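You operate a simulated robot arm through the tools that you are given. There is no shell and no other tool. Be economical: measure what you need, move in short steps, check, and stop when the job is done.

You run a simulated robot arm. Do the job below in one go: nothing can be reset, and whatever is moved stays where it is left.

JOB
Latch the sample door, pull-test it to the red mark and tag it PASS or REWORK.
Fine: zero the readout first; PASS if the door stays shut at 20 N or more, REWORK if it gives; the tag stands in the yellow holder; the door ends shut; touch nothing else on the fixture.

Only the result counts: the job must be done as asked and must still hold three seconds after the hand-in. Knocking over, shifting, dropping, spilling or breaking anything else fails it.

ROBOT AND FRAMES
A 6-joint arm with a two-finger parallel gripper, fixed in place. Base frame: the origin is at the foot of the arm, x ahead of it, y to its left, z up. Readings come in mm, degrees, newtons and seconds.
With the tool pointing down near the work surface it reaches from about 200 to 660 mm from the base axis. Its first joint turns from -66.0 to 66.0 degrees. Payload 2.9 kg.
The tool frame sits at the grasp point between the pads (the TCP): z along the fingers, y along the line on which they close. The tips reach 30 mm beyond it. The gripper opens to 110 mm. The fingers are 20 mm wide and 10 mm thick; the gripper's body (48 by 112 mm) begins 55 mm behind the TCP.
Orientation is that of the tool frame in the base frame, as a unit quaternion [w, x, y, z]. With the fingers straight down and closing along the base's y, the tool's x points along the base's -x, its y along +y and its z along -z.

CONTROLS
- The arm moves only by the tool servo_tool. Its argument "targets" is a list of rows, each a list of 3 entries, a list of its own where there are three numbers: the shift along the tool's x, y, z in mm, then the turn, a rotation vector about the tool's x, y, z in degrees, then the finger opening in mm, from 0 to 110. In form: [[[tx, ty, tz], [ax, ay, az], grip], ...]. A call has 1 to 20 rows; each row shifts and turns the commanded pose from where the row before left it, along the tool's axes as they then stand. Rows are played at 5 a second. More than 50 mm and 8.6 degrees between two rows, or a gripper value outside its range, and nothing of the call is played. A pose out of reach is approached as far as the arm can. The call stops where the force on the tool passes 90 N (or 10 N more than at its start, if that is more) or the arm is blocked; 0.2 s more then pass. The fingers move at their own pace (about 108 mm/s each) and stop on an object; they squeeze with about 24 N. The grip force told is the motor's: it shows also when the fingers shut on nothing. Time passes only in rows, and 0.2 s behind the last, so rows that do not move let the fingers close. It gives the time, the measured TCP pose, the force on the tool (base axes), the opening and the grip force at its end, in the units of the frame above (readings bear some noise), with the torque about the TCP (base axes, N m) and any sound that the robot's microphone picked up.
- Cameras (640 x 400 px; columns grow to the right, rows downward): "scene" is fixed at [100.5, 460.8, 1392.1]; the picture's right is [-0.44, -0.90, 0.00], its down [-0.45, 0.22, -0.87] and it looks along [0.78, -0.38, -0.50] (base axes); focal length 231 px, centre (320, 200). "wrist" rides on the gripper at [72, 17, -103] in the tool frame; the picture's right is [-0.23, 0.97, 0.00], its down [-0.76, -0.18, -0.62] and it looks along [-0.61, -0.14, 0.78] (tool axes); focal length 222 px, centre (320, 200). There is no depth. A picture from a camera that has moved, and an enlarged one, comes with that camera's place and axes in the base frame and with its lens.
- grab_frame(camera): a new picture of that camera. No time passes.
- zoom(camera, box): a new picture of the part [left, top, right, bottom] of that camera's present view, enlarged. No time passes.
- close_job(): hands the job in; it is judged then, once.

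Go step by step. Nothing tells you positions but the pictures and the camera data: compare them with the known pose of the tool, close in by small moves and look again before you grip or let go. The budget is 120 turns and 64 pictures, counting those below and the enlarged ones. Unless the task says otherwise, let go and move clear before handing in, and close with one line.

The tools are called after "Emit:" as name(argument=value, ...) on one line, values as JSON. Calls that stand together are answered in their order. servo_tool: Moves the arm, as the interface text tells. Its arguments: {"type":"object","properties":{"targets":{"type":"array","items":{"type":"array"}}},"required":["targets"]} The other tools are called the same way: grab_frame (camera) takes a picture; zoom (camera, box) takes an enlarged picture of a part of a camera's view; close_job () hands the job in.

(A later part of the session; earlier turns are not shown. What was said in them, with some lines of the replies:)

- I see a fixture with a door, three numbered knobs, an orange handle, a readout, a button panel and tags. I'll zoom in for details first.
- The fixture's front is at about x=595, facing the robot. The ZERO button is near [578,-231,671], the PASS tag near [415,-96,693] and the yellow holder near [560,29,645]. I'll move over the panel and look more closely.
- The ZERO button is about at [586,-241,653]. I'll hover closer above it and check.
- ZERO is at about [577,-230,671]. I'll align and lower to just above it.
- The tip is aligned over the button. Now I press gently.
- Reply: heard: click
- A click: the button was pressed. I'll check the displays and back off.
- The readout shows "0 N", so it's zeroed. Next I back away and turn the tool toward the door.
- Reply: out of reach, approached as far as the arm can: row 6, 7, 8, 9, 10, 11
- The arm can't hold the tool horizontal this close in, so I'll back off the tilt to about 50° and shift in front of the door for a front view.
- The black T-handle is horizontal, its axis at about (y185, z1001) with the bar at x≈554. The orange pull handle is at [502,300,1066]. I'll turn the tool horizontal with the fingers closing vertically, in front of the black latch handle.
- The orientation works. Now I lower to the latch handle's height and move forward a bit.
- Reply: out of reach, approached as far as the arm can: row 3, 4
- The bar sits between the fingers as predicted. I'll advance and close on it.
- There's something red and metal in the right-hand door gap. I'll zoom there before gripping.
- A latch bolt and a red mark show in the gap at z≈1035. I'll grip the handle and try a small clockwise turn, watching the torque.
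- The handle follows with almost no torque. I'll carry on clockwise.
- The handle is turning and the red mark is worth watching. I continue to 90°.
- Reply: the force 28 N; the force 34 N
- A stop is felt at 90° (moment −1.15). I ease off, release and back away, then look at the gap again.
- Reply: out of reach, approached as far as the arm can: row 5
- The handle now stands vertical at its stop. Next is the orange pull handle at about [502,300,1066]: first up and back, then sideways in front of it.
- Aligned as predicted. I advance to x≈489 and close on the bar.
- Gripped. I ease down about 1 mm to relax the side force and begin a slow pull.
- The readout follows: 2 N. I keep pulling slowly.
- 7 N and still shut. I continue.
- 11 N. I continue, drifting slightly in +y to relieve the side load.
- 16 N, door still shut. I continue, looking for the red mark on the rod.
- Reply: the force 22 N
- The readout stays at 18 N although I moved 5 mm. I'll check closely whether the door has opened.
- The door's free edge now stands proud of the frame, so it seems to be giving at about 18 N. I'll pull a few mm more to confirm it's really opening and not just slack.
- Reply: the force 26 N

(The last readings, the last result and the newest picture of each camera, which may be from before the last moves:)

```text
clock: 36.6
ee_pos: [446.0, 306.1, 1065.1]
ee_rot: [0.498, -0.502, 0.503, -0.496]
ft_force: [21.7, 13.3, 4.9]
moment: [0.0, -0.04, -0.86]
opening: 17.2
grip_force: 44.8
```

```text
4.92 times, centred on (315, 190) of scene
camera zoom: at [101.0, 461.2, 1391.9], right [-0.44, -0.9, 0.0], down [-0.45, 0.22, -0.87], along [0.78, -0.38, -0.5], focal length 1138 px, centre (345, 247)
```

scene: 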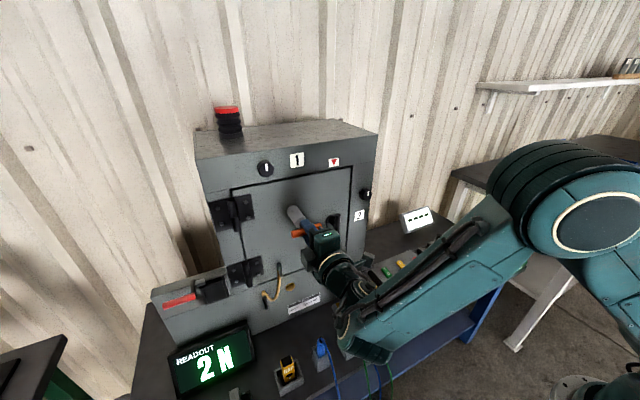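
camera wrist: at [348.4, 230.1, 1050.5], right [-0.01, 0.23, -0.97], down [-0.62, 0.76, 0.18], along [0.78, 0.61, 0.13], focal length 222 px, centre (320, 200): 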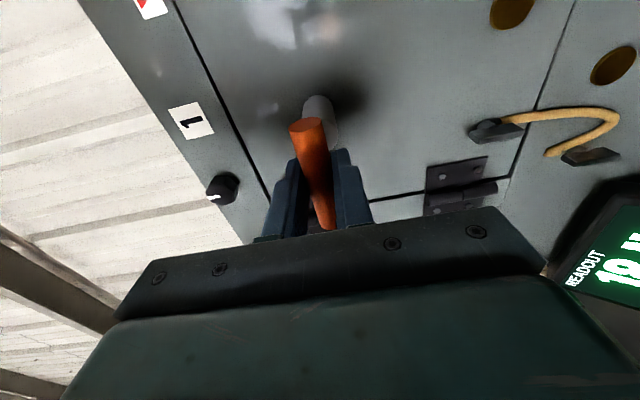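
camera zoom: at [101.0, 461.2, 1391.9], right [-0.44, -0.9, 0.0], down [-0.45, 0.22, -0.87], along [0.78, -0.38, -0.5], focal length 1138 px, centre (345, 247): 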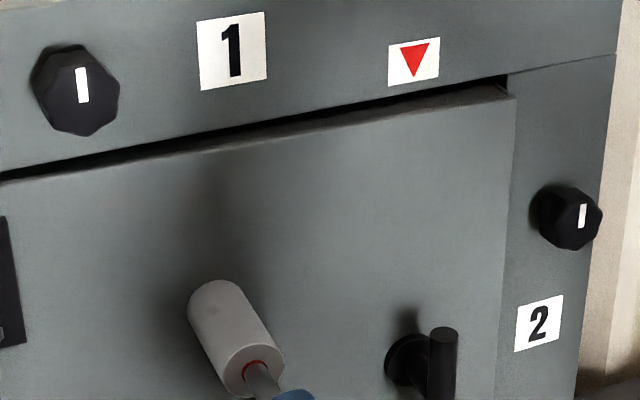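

The red mark now shows at the cylinder's mouth, with the readout stuck at 18 N and the door clearly opening: it gave below 20 N. I pull slightly more so the mark is fully reached.

Emit:
servo_tool(targets=[[[-1, 0, -1.5], [0, 0, 0], 10], [[-1, 0, -1.5], [0, 0, 0], 10]])

Emit:
zoom(camera="scene", box=[170, 170, 378, 390])

```text
clock: 37.2
ee_pos: [444.1, 307.7, 1065.3]
ee_rot: [-0.498, 0.503, -0.502, 0.497]
ft_force: [21.9, 13.4, 5.1]
moment: [-0.01, -0.05, -0.9]
opening: 17.1
grip_force: 44.9
```

```text
1.82 times, centred on (274, 280) of scene
camera zoom: at [101.0, 461.2, 1391.9], right [-0.44, -0.9, 0.0], down [-0.45, 0.22, -0.87], along [0.78, -0.38, -0.5], focal length 420 px, centre (404, 54)
```

zoom: 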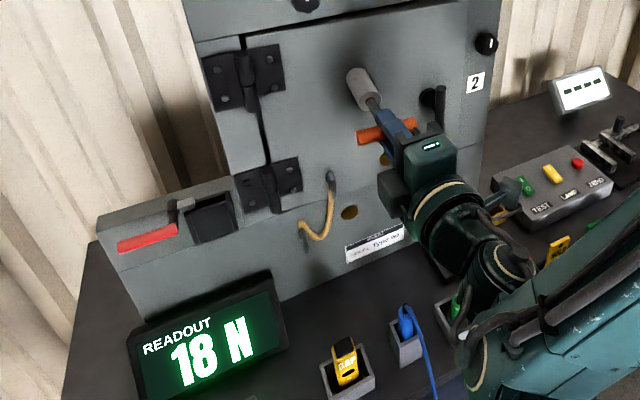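

Result: the door gave at 18 N, so REWORK. I'll bring the handle back in along the same path and check the door.

Emit:
servo_tool(targets=[[[1, 0, 4], [0, 0, 0], 10], [[1, 0, 4], [0, 0, 0], 10], [[1, 0, 4], [0, 0, 0], 10], [[1, 0, 4], [0, 0, 0], 10], [[1, 0, 4], [0, 0, 0], 10], [[1, 0, 4], [0, 0, 0], 10], [[0.5, 0, 4], [0, 0, 0], 10], [[0.5, 0, 4], [0, 0, 0], 10], [[0.3, 0, 4], [0, 0, 0], 10], [[0.3, 0, 4], [0, 0, 0], 10], [[0, 0, 3], [0, 0, 0], 10]])

Emit:
zoom(camera="scene", box=[230, 150, 390, 250])

```text
clock: 39.6
ee_pos: [484.8, 298.6, 1065.9]
ee_rot: [-0.497, 0.503, -0.502, 0.498]
ft_force: [-2.0, 10.6, 5.8]
moment: [0.02, -0.07, 1.4]
opening: 17.3
grip_force: 44.8
```

```text
4.00 times, centred on (310, 200) of scene
camera zoom: at [100.3, 461.1, 1392.0], right [-0.44, -0.9, 0.0], down [-0.45, 0.22, -0.87], along [0.78, -0.38, -0.5], focal length 925 px, centre (360, 200)
```

zoom: 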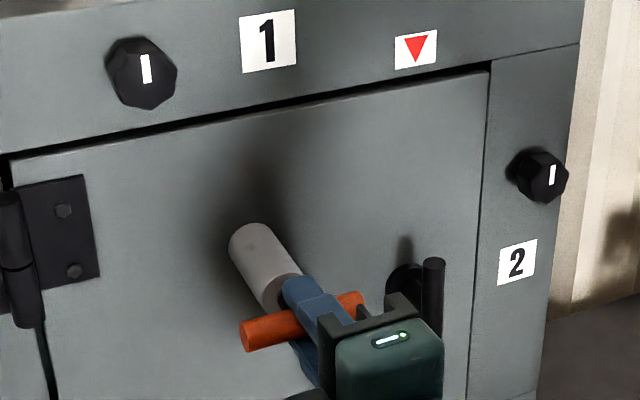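

The door is nearly closed but still slightly ajar. I push the orange handle home, release and back off.

Emit:
servo_tool(targets=[[[-0.5, 0, 2], [0, 0, 0], 10], [[-0.5, 0, 2], [0, 0, 0], 10], [[0, 0, 1], [0, 0, 0], 10], [[0, 0, 0], [0, 0, 0], 10]])

```text
clock: 40.6
ee_pos: [489.1, 297.8, 1065.3]
ee_rot: [0.496, -0.502, 0.503, -0.499]
ft_force: [-36.3, -17.3, 8.7]
moment: [0.09, -0.1, -0.31]
opening: 17.4
grip_force: 45.2
```

Emit:
servo_tool(targets=[[[0, 0, 0], [0, 0, 0], 45], [[0, 0, 0], [0, 0, 0], 45], [[0, 0, -20], [0, 0, 0], 45], [[0, 0, -20], [0, 0, 0], 45], [[0, 0, 0], [0, 0, 0], 45]])

Emit:
zoom(camera="scene", box=[190, 150, 390, 390])

Emit:
zoom(camera="scene", box=[290, 150, 386, 210])

```text
clock: 41.8
ee_pos: [449.7, 299.3, 1065.0]
ee_rot: [0.498, -0.502, 0.503, -0.498]
ft_force: [-0.4, 0.4, 1.0]
moment: [0.02, -0.01, 0.01]
opening: 45.0
grip_force: 0.1
```

```text
1.67 times, centred on (290, 270) of scene
camera zoom: at [100.4, 460.8, 1392.1], right [-0.44, -0.9, 0.0], down [-0.45, 0.22, -0.87], along [0.78, -0.38, -0.5], focal length 385 px, centre (370, 83)
```

zoom: 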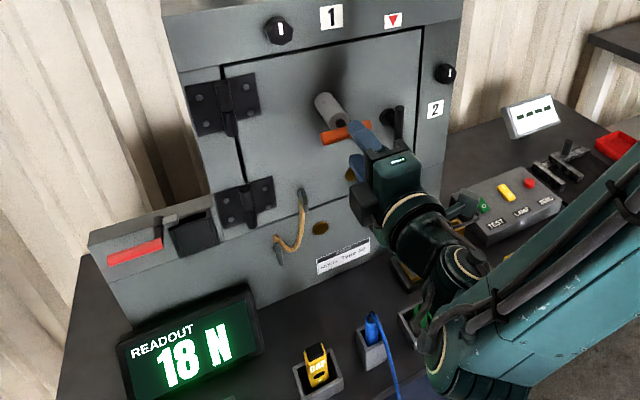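

```text
6.67 times, centred on (338, 180) of scene
camera zoom: at [100.4, 460.8, 1392.1], right [-0.44, -0.9, 0.0], down [-0.45, 0.22, -0.87], along [0.78, -0.38, -0.5], focal length 1541 px, centre (200, 333)
```

zoom: 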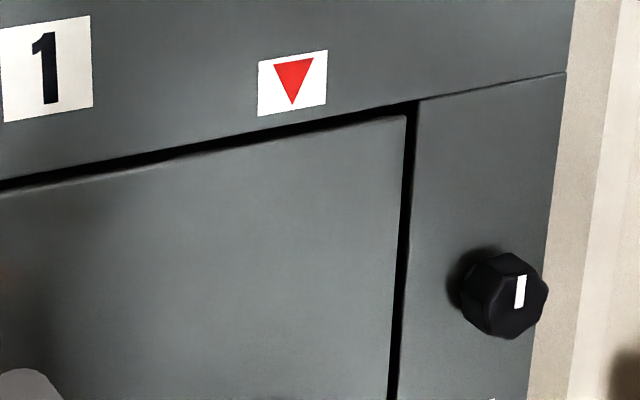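

The readout holds its peak of 18 N and the door gap looks as it did at first. Now for the REWORK tag at about [416,81,693]: I'll move right, roll back and point the tool down.

Emit:
servo_tool(targets=[[[40, 0, 0], [0, 0, 0], 45], [[40, 0, 0], [0, 0, 0], 45], [[40, 0, 0], [0, 0, 0], 45], [[0, 0, 0], [0, 0, 8.5], 45], [[0, 0, 0], [0, 0, 8.5], 45], [[0, 0, 0], [0, 0, 8.5], 45], [[0, 0, 0], [0, 0, 8.5], 45], [[0, 0, 0], [0, 0, 8.5], 45], [[0, 0, 0], [0, 0, 8.5], 45], [[0, 0, 0], [0, 0, 8.5], 45], [[0, 0, 0], [0, 0, 8.5], 45], [[0, 0, 0], [0, 0, 8.5], 45], [[0, 0, 0], [0, 0, 8.5], 45], [[0, 0, 0], [0, 0, 5], 45]])

Emit:
servo_tool(targets=[[[0, -10, 0], [0, 8.5, 0], 70], [[0, -10, 0], [0, 8.5, 0], 70], [[0, -10, 0], [0, 8.5, 0], 70], [[0, -10, 0], [0, 8.5, 0], 70], [[0, -10, 0], [0, 8.5, 0], 70], [[0, -10, 0], [0, 8.5, 0], 70], [[0, -10, 0], [0, 8.5, 0], 70], [[0, -10, 0], [0, 8.5, 0], 70], [[0, -10, 0], [0, 8.5, 0], 70], [[0, -8, 0], [0, 8.5, 0], 70], [[0, 0, 0], [0, 5, 0], 70], [[0, 0, 0], [0, 0, 0], 70]])

```text
clock: 44.8
ee_pos: [455.0, 182.4, 1070.5]
ee_rot: [0.702, 0.001, 0.712, 0.001]
ft_force: [-0.8, 0.2, -0.3]
moment: [-0.02, -0.02, -0.03]
opening: 45.1
grip_force: 0.2
out of reach, approached as far as the arm can: row 3
```

```text
clock: 47.4
ee_pos: [455.9, 83.8, 1069.3]
ee_rot: [-0.006, -0.001, 1.0, 0.0]
ft_force: [-0.7, -0.1, -0.2]
moment: [0.01, -0.02, -0.01]
opening: 70.1
grip_force: 0.0
```

Emit:
servo_tool(targets=[[[6, -0.5, 40], [0, -0.7, 0], 70], [[7, -0.5, 45], [0, 0, 0], 70], [[7, -0.5, 45], [0, 0, 0], 70], [[7, -0.5, 45], [0, 0, 0], 70], [[7, -0.5, 45], [0, 0, 0], 70], [[6, 0, 40], [0, 0, 0], 70], [[0, 0, 0], [0, 0, 0], 70]])

Emit:
grab_frame(camera="wrist")

Emit:
zoom(camera="scene", box=[320, 250, 448, 330])

```text
clock: 49.0
ee_pos: [414.7, 81.6, 809.0]
ee_rot: [0.002, 0.0, 1.0, 0.0]
ft_force: [0.5, -0.1, -0.5]
moment: [0.0, 0.01, 0.01]
opening: 69.8
grip_force: 0.1
```

```text
17 pictures are left
camera wrist: at [342.6, 98.0, 913.5], right [0.23, 0.97, 0.0], down [0.76, -0.18, 0.62], along [0.61, -0.14, -0.78], focal length 222 px, centre (320, 200)
```

wrist: 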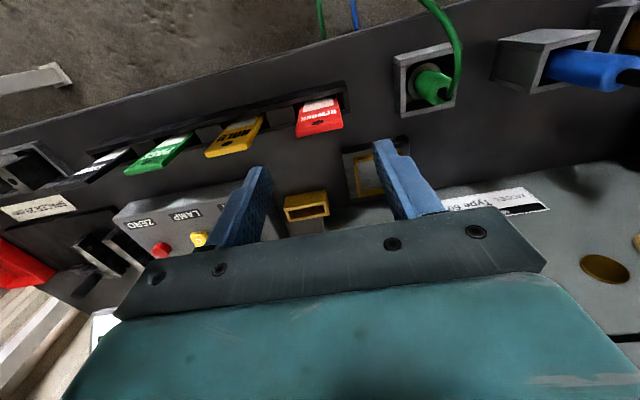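

```text
5.00 times, centred on (384, 290) of scene
camera zoom: at [100.5, 460.8, 1392.1], right [-0.44, -0.9, 0.0], down [-0.45, 0.22, -0.87], along [0.78, -0.38, -0.5], focal length 1156 px, centre (0, -250)
```

zoom: 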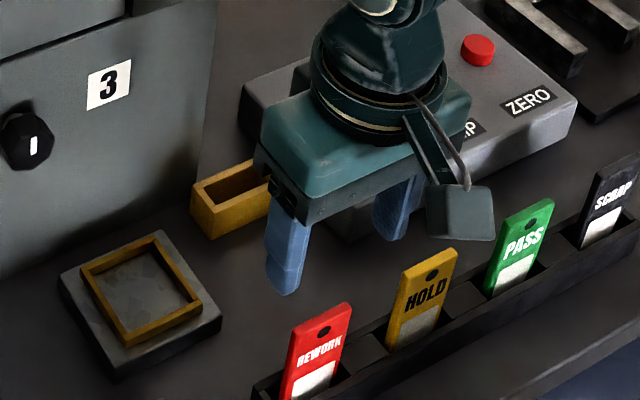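

REWORK is at [416,80], top ≈720, about 44 wide along y. I descend with the fingers at either edge and look before closing.

Emit:
servo_tool(targets=[[[-1, -1.5, 30], [0, 0, 0], 70], [[0, 0, 35], [0, 0, 0], 70], [[0, 0, 36], [0, 0, 0], 70], [[0, 0, 0], [0, 0, 0], 70]])

Emit:
grab_frame(camera="wrist")

```text
clock: 50.0
ee_pos: [416.0, 81.0, 707.8]
ee_rot: [0.001, 0.0, 1.0, 0.0]
ft_force: [-0.8, 0.5, -0.5]
moment: [0.01, -0.01, -0.02]
opening: 70.0
grip_force: 0.0
```

```text
15 pictures are left
camera wrist: at [344.0, 96.8, 812.8], right [0.23, 0.97, 0.0], down [0.76, -0.18, 0.62], along [0.61, -0.14, -0.78], focal length 222 px, centre (320, 200)
```

wrist: 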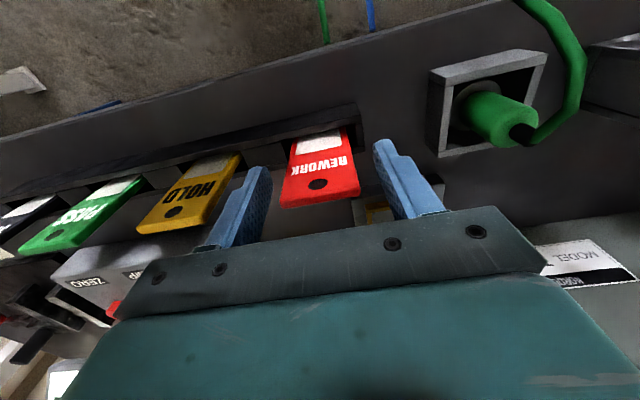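

The tag sits centred between the fingers. I close on its edges.

Emit:
servo_tool(targets=[[[0, 0, 0], [0, 0, 0], 50], [[0, 0, 0], [0, 0, 0], 35], [[0, 0, 0], [0, 0, 0], 30], [[0, 0, 0], [0, 0, 0], 30]])

Emit:
servo_tool(targets=[[[0, 0, -10], [0, 0, 0], 30], [[0, 0, -20], [0, 0, 0], 30], [[0, 0, -30], [0, 0, 0], 30], [[0, 0, -30], [0, 0, 0], 30], [[0, 0, 0], [0, 0, 0], 30]])

Emit:
grab_frame(camera="wrist")

Emit:
zoom(camera="scene", box=[320, 250, 448, 330])

```text
clock: 51.0
ee_pos: [417.4, 80.4, 707.8]
ee_rot: [0.001, -0.001, 1.0, -0.001]
ft_force: [-1.1, 0.7, 0.6]
moment: [-0.04, -0.02, -0.02]
opening: 42.9
grip_force: 24.1
```

```text
clock: 52.2
ee_pos: [416.4, 79.8, 798.8]
ee_rot: [0.001, 0.0, 1.0, 0.0]
ft_force: [0.1, 0.1, 0.1]
moment: [0.01, 0.01, 0.0]
opening: 42.8
grip_force: 23.5
```

```text
14 pictures are left
camera wrist: at [343.6, 96.6, 903.4], right [0.23, 0.97, 0.0], down [0.76, -0.18, 0.62], along [0.61, -0.14, -0.78], focal length 222 px, centre (320, 200)
```

wrist: 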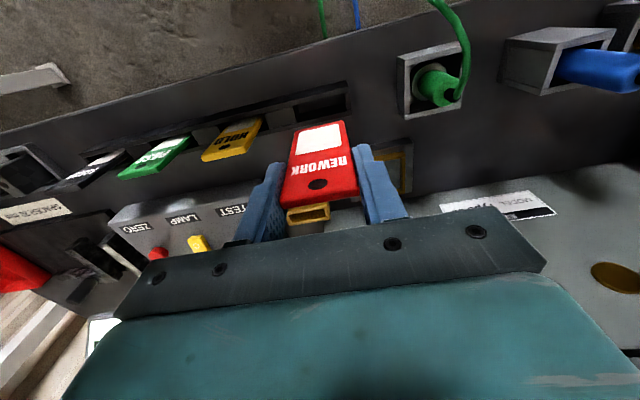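

```text
5.00 times, centred on (384, 290) of scene
camera zoom: at [100.5, 460.8, 1392.1], right [-0.44, -0.9, 0.0], down [-0.45, 0.22, -0.87], along [0.78, -0.38, -0.5], focal length 1156 px, centre (0, -250)
```

zoom: 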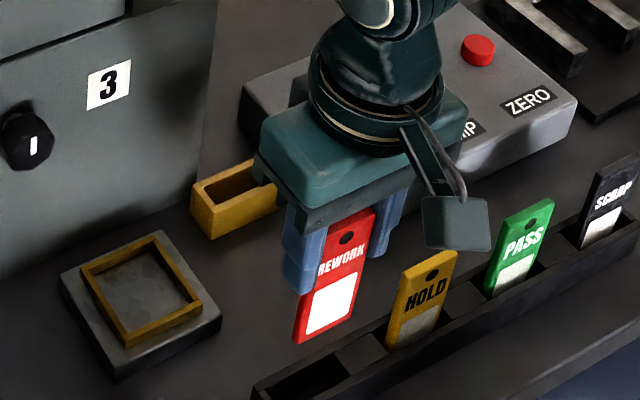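

I have the tag. I move toward the yellow holder at a safe height to localise it more exactly.

Emit:
servo_tool(targets=[[[-20, -13, -10], [0, 0, 0], 30], [[-20, -13, -10], [0, 0, 0], 30], [[-20, -13, -5], [0, 0, 0], 30], [[-15, -13, 0], [0, 0, 0], 30], [[0, 0, 0], [0, 0, 0], 30]])

Emit:
grab_frame(camera="wrist")

Emit:
zoom(camera="scene", box=[320, 250, 432, 320])

```text
clock: 53.4
ee_pos: [489.6, 27.8, 825.2]
ee_rot: [0.0, -0.001, 1.0, 0.0]
ft_force: [-0.4, -0.3, -0.1]
moment: [0.03, 0.02, 0.0]
opening: 43.1
grip_force: 24.2
```

```text
12 pictures are left
camera wrist: at [418.2, 45.3, 928.8], right [0.23, 0.97, 0.0], down [0.76, -0.18, 0.62], along [0.61, -0.14, -0.78], focal length 222 px, centre (320, 200)
```

wrist: 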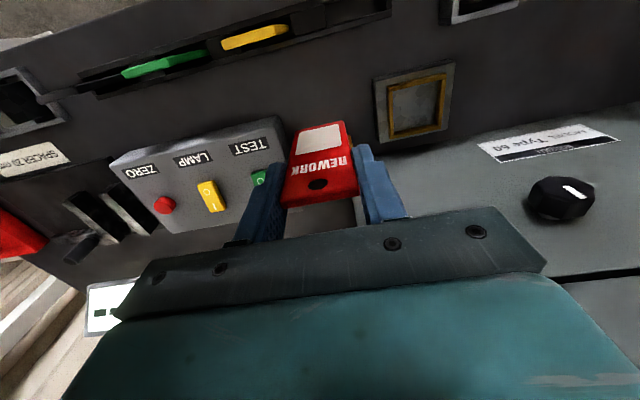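

```text
5.71 times, centred on (376, 285) of scene
camera zoom: at [100.5, 460.8, 1392.1], right [-0.44, -0.9, 0.0], down [-0.45, 0.22, -0.87], along [0.78, -0.38, -0.5], focal length 1321 px, centre (0, -286)
```

zoom: 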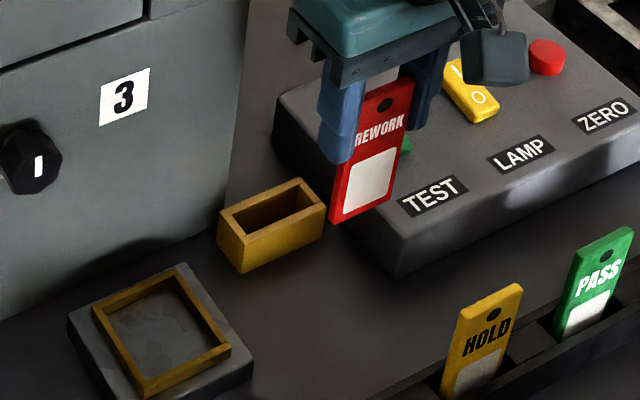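

The holder's rim centre comes out at [570,25,649] from three views. The gripper body would nearly touch the fixture front if upright, so I'll tilt it 12° back and hover with the tag's foot just above the slot.

Emit:
servo_tool(targets=[[[0, 0, 0], [0, -6, 0], 30], [[0, 0, 0], [0, -6, 0], 30], [[-14.6, -1, 29], [0, 0, 0], 30], [[-14.6, -1, 29], [0, 0, 0], 30], [[-14.6, -0.8, 29], [0, 0, 0], 30], [[0, 0, 0], [0, 0, 0], 30]])

Emit:
zoom(camera="scene", box=[344, 265, 408, 305])

Emit:
grab_frame(camera="wrist")

```text
clock: 54.8
ee_pos: [552.4, 25.8, 746.3]
ee_rot: [0.105, -0.001, 0.994, 0.001]
ft_force: [0.4, -0.1, 0.0]
moment: [0.01, 0.04, 0.01]
opening: 43.3
grip_force: 24.1
```

```text
10.00 times, centred on (376, 285) of scene
camera zoom: at [100.5, 460.8, 1392.1], right [-0.44, -0.9, 0.0], down [-0.45, 0.22, -0.87], along [0.78, -0.38, -0.5], focal length 2312 px, centre (-240, -650)
```

zoom: 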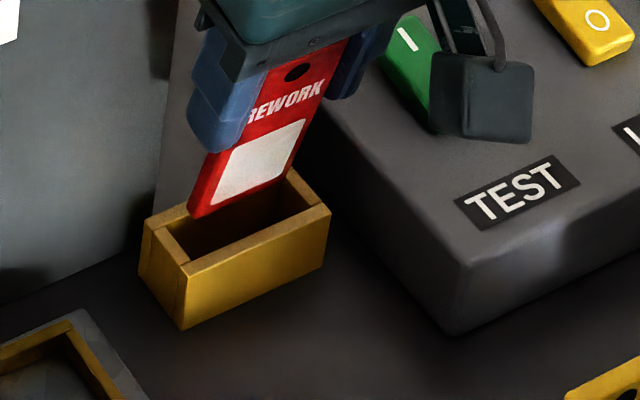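

```text
9 pictures are left
camera wrist: at [459.0, 42.0, 834.6], right [0.22, 0.97, 0.05], down [0.61, -0.18, 0.77], along [0.76, -0.14, -0.64], focal length 222 px, centre (320, 200)
```

wrist: 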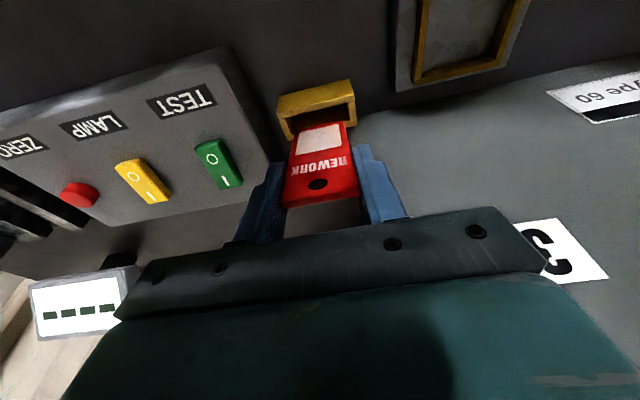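

The tag foot is centred above the slot. I lower straight down in small steps.

Emit:
servo_tool(targets=[[[2.2, -0.3, 8], [0, 0, 0], 30], [[1.9, -0.3, 8], [0, 0, 0], 30], [[1.9, 0, 8], [0, 0, 0], 30]])

Emit:
zoom(camera="scene", box=[344, 265, 408, 305])

```text
clock: 55.6
ee_pos: [551.0, 24.9, 721.6]
ee_rot: [0.105, 0.0, 0.994, 0.001]
ft_force: [-0.3, 0.4, -0.7]
moment: [0.0, 0.0, -0.01]
opening: 43.2
grip_force: 24.0
```

```text
10.00 times, centred on (376, 285) of scene
camera zoom: at [100.5, 460.8, 1392.1], right [-0.44, -0.9, 0.0], down [-0.45, 0.22, -0.87], along [0.78, -0.38, -0.5], focal length 2312 px, centre (-240, -650)
```

zoom: 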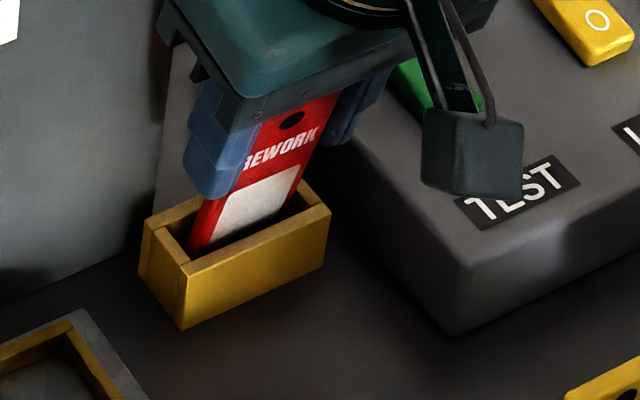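

Emit:
servo_tool(targets=[[[0.5, 0, 2], [0, 0, 0], 30], [[0.5, 0, 2], [0, 0, 0], 30]])

```text
clock: 56.2
ee_pos: [550.6, 23.7, 718.6]
ee_rot: [0.105, -0.001, 0.994, 0.0]
ft_force: [0.4, 0.1, -0.3]
moment: [-0.03, 0.04, -0.04]
opening: 42.9
grip_force: 23.7
```

Emit:
servo_tool(targets=[[[0.4, 0, 2], [0, 0, 0], 30], [[0.4, 0, 2], [0, 0, 0], 30]])

```text
clock: 56.8
ee_pos: [550.4, 25.3, 714.2]
ee_rot: [0.105, -0.001, 0.994, 0.0]
ft_force: [0.4, 0.0, -0.8]
moment: [0.03, -0.03, 0.02]
opening: 42.9
grip_force: 24.2
```

Still no contact. I continue in small steps.

Emit:
servo_tool(targets=[[[0.4, 0, 2], [0, 0, 0], 30], [[0.4, 0, 1.5], [0, 0, 0], 30]])

```text
clock: 57.4
ee_pos: [551.7, 25.3, 710.8]
ee_rot: [0.106, 0.0, 0.994, 0.0]
ft_force: [0.1, 0.2, -0.3]
moment: [-0.03, -0.04, 0.02]
opening: 43.1
grip_force: 24.0
```

Emit:
servo_tool(targets=[[[0.4, 0, 2], [0, 0, 0], 30], [[0.4, 0, 2], [0, 0, 0], 30]])

Emit:
zoom(camera="scene", box=[344, 265, 408, 305])

```text
clock: 58.0
ee_pos: [551.9, 25.0, 707.5]
ee_rot: [0.106, 0.001, 0.994, -0.001]
ft_force: [-1.9, 0.4, 3.2]
moment: [-0.03, 0.09, -0.03]
opening: 43.1
grip_force: 24.3
```

```text
10.00 times, centred on (376, 285) of scene
camera zoom: at [100.4, 460.8, 1392.1], right [-0.44, -0.9, 0.0], down [-0.45, 0.22, -0.87], along [0.78, -0.38, -0.5], focal length 2312 px, centre (-240, -650)
```

zoom: 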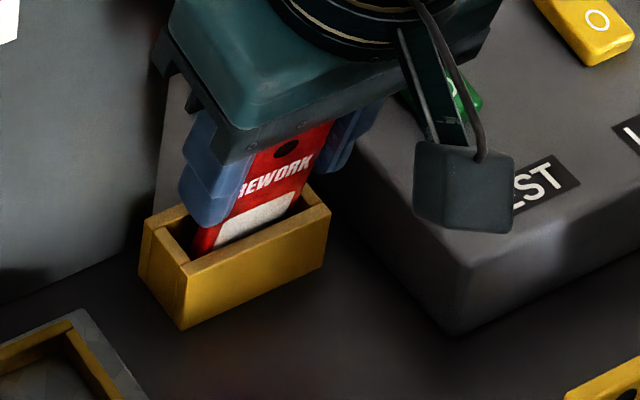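

Contact at the slot floor (3 N). I release and withdraw along the tool axis.

Emit:
servo_tool(targets=[[[0, 0, 0], [0, 0, 0], 48], [[0, 0, 0], [0, 0, 0], 60], [[0, 0, 0], [0, 0, 0], 64], [[0, 0, -15], [0, 0, 0], 64], [[0, 0, -30], [0, 0, 0], 64], [[0, 0, -40], [0, 0, 0], 64], [[20, 0, -35], [0, 0, 0], 64], [[40, 0, -20], [0, 0, 0], 64], [[40, -20, 0], [0, 0, 0], 64], [[40, -20, 0], [0, 0, 0], 64], [[0, 0, 0], [0, 0, 0], 64]])

Emit:
zoom(camera="scene", box=[320, 250, 432, 320])

Emit:
zoom(camera="scene", box=[220, 140, 396, 250])

```text
clock: 60.4
ee_pos: [384.1, -16.4, 814.7]
ee_rot: [0.105, -0.001, 0.994, 0.0]
ft_force: [-0.6, 0.5, -0.2]
moment: [0.01, -0.06, -0.03]
opening: 64.1
grip_force: 0.0
```

```text
5.71 times, centred on (376, 285) of scene
camera zoom: at [100.4, 460.8, 1392.1], right [-0.44, -0.9, 0.0], down [-0.45, 0.22, -0.87], along [0.78, -0.38, -0.5], focal length 1321 px, centre (0, -286)
```

zoom: 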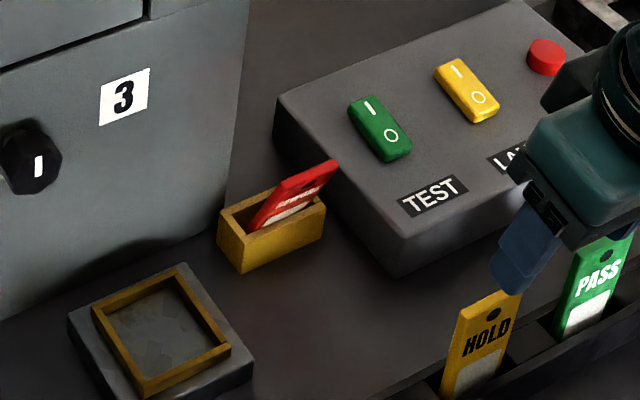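

```text
3.64 times, centred on (308, 195) of scene
camera zoom: at [100.4, 460.8, 1392.1], right [-0.44, -0.9, 0.0], down [-0.45, 0.22, -0.87], along [0.78, -0.38, -0.5], focal length 841 px, centre (364, 218)
```

zoom: 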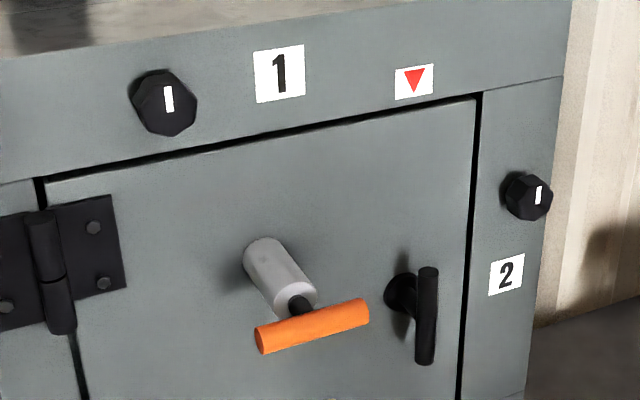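

The door looks shut, but the tag has tipped and leans on the front rim of the holder. I'll look at it from the wrist to judge the lean.

Emit:
zoom(camera="wrist", box=[240, 100, 400, 200])

```text
4.00 times, centred on (320, 150) of wrist
camera zoom: at [291.2, 1.4, 901.9], right [0.22, 0.97, 0.05], down [0.61, -0.18, 0.77], along [0.76, -0.14, -0.64], focal length 888 px, centre (320, 400)
```

zoom: 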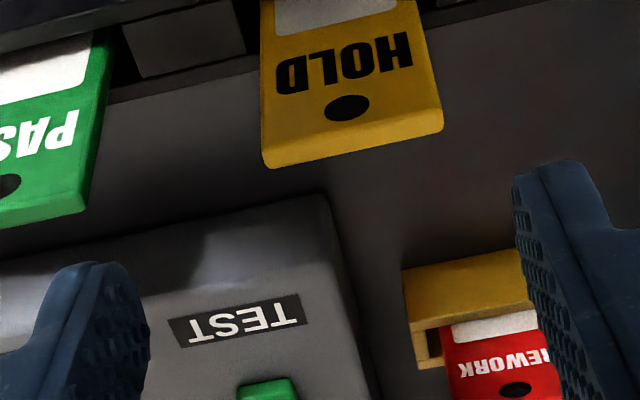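

The tag stands in the slot but leans about 19° on the front rim. I'll re-grip it along that lean and set it more upright, foot nearer the front wall; first a pre-grasp pose.

Emit:
servo_tool(targets=[[[0, 0, 0], [0, -7, 0], 64], [[-28.1, 10.35, 21.3], [0, 0, 0], 64], [[-28.1, 10.35, 21.3], [0, 0, 0], 64], [[-28.1, 10.35, 21.3], [0, 0, 0], 64], [[-28.1, 10.35, 21.3], [0, 0, 0], 64], [[0, 0, 0], [0, 0, 0], 64]])

Emit:
grab_frame(camera="wrist")

```text
clock: 61.8
ee_pos: [518.9, 27.4, 769.8]
ee_rot: [0.166, 0.0, 0.986, 0.0]
ft_force: [-0.2, -0.3, 0.9]
moment: [-0.01, 0.02, 0.01]
opening: 64.0
grip_force: 0.1
```

```text
3 pictures are left
camera wrist: at [416.5, 45.0, 845.7], right [0.21, 0.97, 0.07], down [0.52, -0.18, 0.84], along [0.83, -0.14, -0.54], focal length 222 px, centre (320, 200)
```

wrist: 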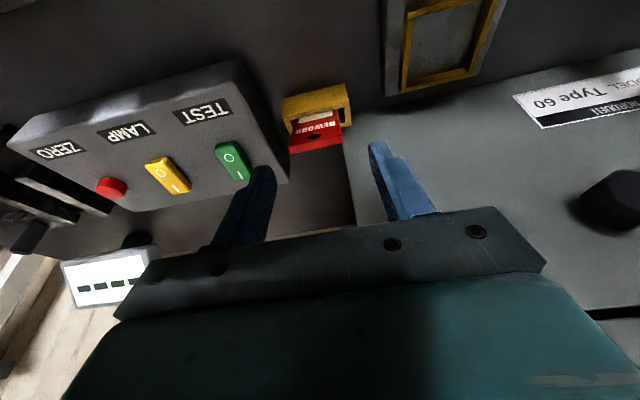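

The tag appears exactly where predicted, confirming the 19° lean. I advance along the tool axis and grip it.

Emit:
servo_tool(targets=[[[0, -1, 25], [0, 0, 0], 64], [[0, -1, 25], [0, 0, 0], 64], [[0, 0, 19], [0, 0, 0], 64], [[0, 0, 0], [0, 0, 50], 64]])

```text
refused: row 4 steps farther than a row can; nothing moved
```

That call had a typo and was refused, so nothing moved. I resend it corrected.

Emit:
servo_tool(targets=[[[0, -1, 25], [0, 0, 0], 64], [[0, -1, 25], [0, 0, 0], 64], [[0, 0, 19], [0, 0, 0], 64], [[0, 0, 0], [0, 0, 0], 52], [[0, 0, 0], [0, 0, 0], 40], [[0, 0, 0], [0, 0, 0], 30], [[0, 0, 0], [0, 0, 0], 30]])

```text
clock: 63.4
ee_pos: [542.2, 25.2, 705.7]
ee_rot: [0.165, 0.001, 0.986, 0.0]
ft_force: [1.1, -0.3, 0.9]
moment: [0.0, -0.04, 0.02]
opening: 42.9
grip_force: 23.7
```

Gripped. I lift 3 mm and swing it more upright (about 9°), keeping the foot inside the slot near the front wall.

Emit:
servo_tool(targets=[[[-1, 0, -2.8], [0, 0, 0], 30], [[-5.05, 0, 0.68], [0, 5, 0], 30], [[-4.73, 0, 0.05], [0, 5, 0], 30], [[0, 0, 0], [0, 0, 0], 30]])

```text
clock: 64.4
ee_pos: [552.0, 24.2, 710.7]
ee_rot: [0.08, 0.0, 0.997, 0.0]
ft_force: [0.7, 0.6, 0.1]
moment: [0.0, -0.02, -0.05]
opening: 43.1
grip_force: 23.6
```

No contact on the way. I lower to the floor.

Emit:
servo_tool(targets=[[[0.25, 0, 1.5], [0, 0, 0], 30], [[0.25, 0, 1.5], [0, 0, 0], 30]])

```text
clock: 65.0
ee_pos: [550.9, 24.2, 709.0]
ee_rot: [0.08, 0.0, 0.997, 0.0]
ft_force: [-2.8, -1.0, 8.8]
moment: [-0.06, 0.21, 0.02]
opening: 43.2
grip_force: 24.2
```

The foot is on the floor. I release gently and withdraw.

Emit:
servo_tool(targets=[[[0, 0, -0.7], [0, 0, 0], 30], [[0, 0, 0], [0, 0, 46], 30]])

```text
refused: row 2 steps farther than a row can; nothing moved
```

Emit:
servo_tool(targets=[[[-0.1, 0, -0.7], [0, 0, 0], 30], [[0, 0, 0], [0, 0, 0], 45], [[0, 0, 0], [0, 0, 0], 50], [[0, 0, 0], [0, 0, 0], 60], [[0, 0, 0], [0, 0, 0], 64], [[0, 0, -15], [0, 0, 0], 64], [[0, 0, -30], [0, 0, 0], 64], [[0, 0, -40], [0, 0, 0], 64], [[20, 0, -35], [0, 0, 0], 64], [[40, 0, -20], [0, 0, 0], 64], [[40, -20, 0], [0, 0, 0], 64], [[40, -20, 0], [0, 0, 0], 64], [[0, 0, 0], [0, 0, 0], 64]])

Emit:
zoom(camera="scene", box=[320, 250, 432, 320])

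```text
clock: 67.8
ee_pos: [390.7, -15.8, 825.8]
ee_rot: [0.079, -0.001, 0.997, 0.0]
ft_force: [0.2, -0.8, -1.2]
moment: [0.0, -0.03, 0.02]
opening: 64.4
grip_force: 0.2
```

```text
5.71 times, centred on (376, 285) of scene
camera zoom: at [100.4, 460.8, 1392.1], right [-0.44, -0.9, 0.0], down [-0.45, 0.22, -0.87], along [0.78, -0.38, -0.5], focal length 1321 px, centre (0, -286)
```

zoom: 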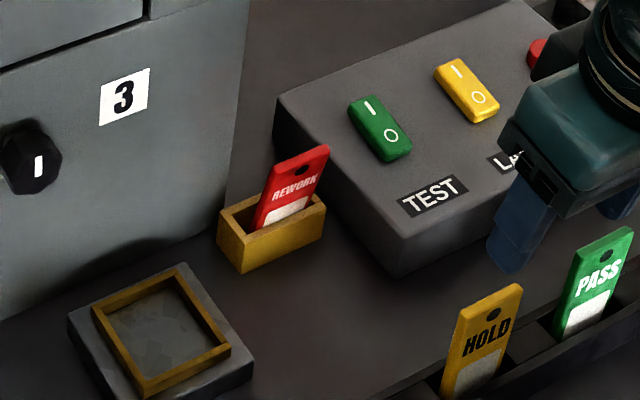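

The tag now stands nearly upright in the yellow holder. One last check of the whole fixture.

Emit:
zoom(camera="scene", box=[140, 90, 460, 400])

```text
1.29 times, centred on (300, 245) of scene
camera zoom: at [100.4, 460.8, 1392.1], right [-0.44, -0.9, 0.0], down [-0.45, 0.22, -0.87], along [0.78, -0.38, -0.5], focal length 298 px, centre (346, 142)
```

zoom: 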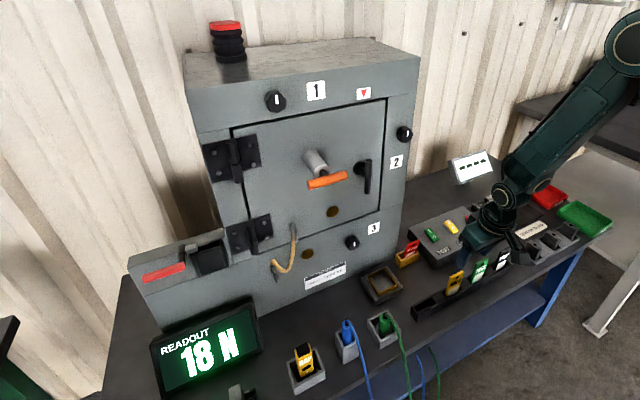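

The door is shut with its latch handle at the stop, the readout holds 18 N, and REWORK stands in the yellow holder with the arm clear. I'm handing in.

Emit:
close_job()

```text
The job is handed in.
```

I zeroed the readout, latched the door and pulled to the red mark; the door gave at 18 N, below the 20 N limit, so I tagged it REWORK in the yellow holder and left the door shut.
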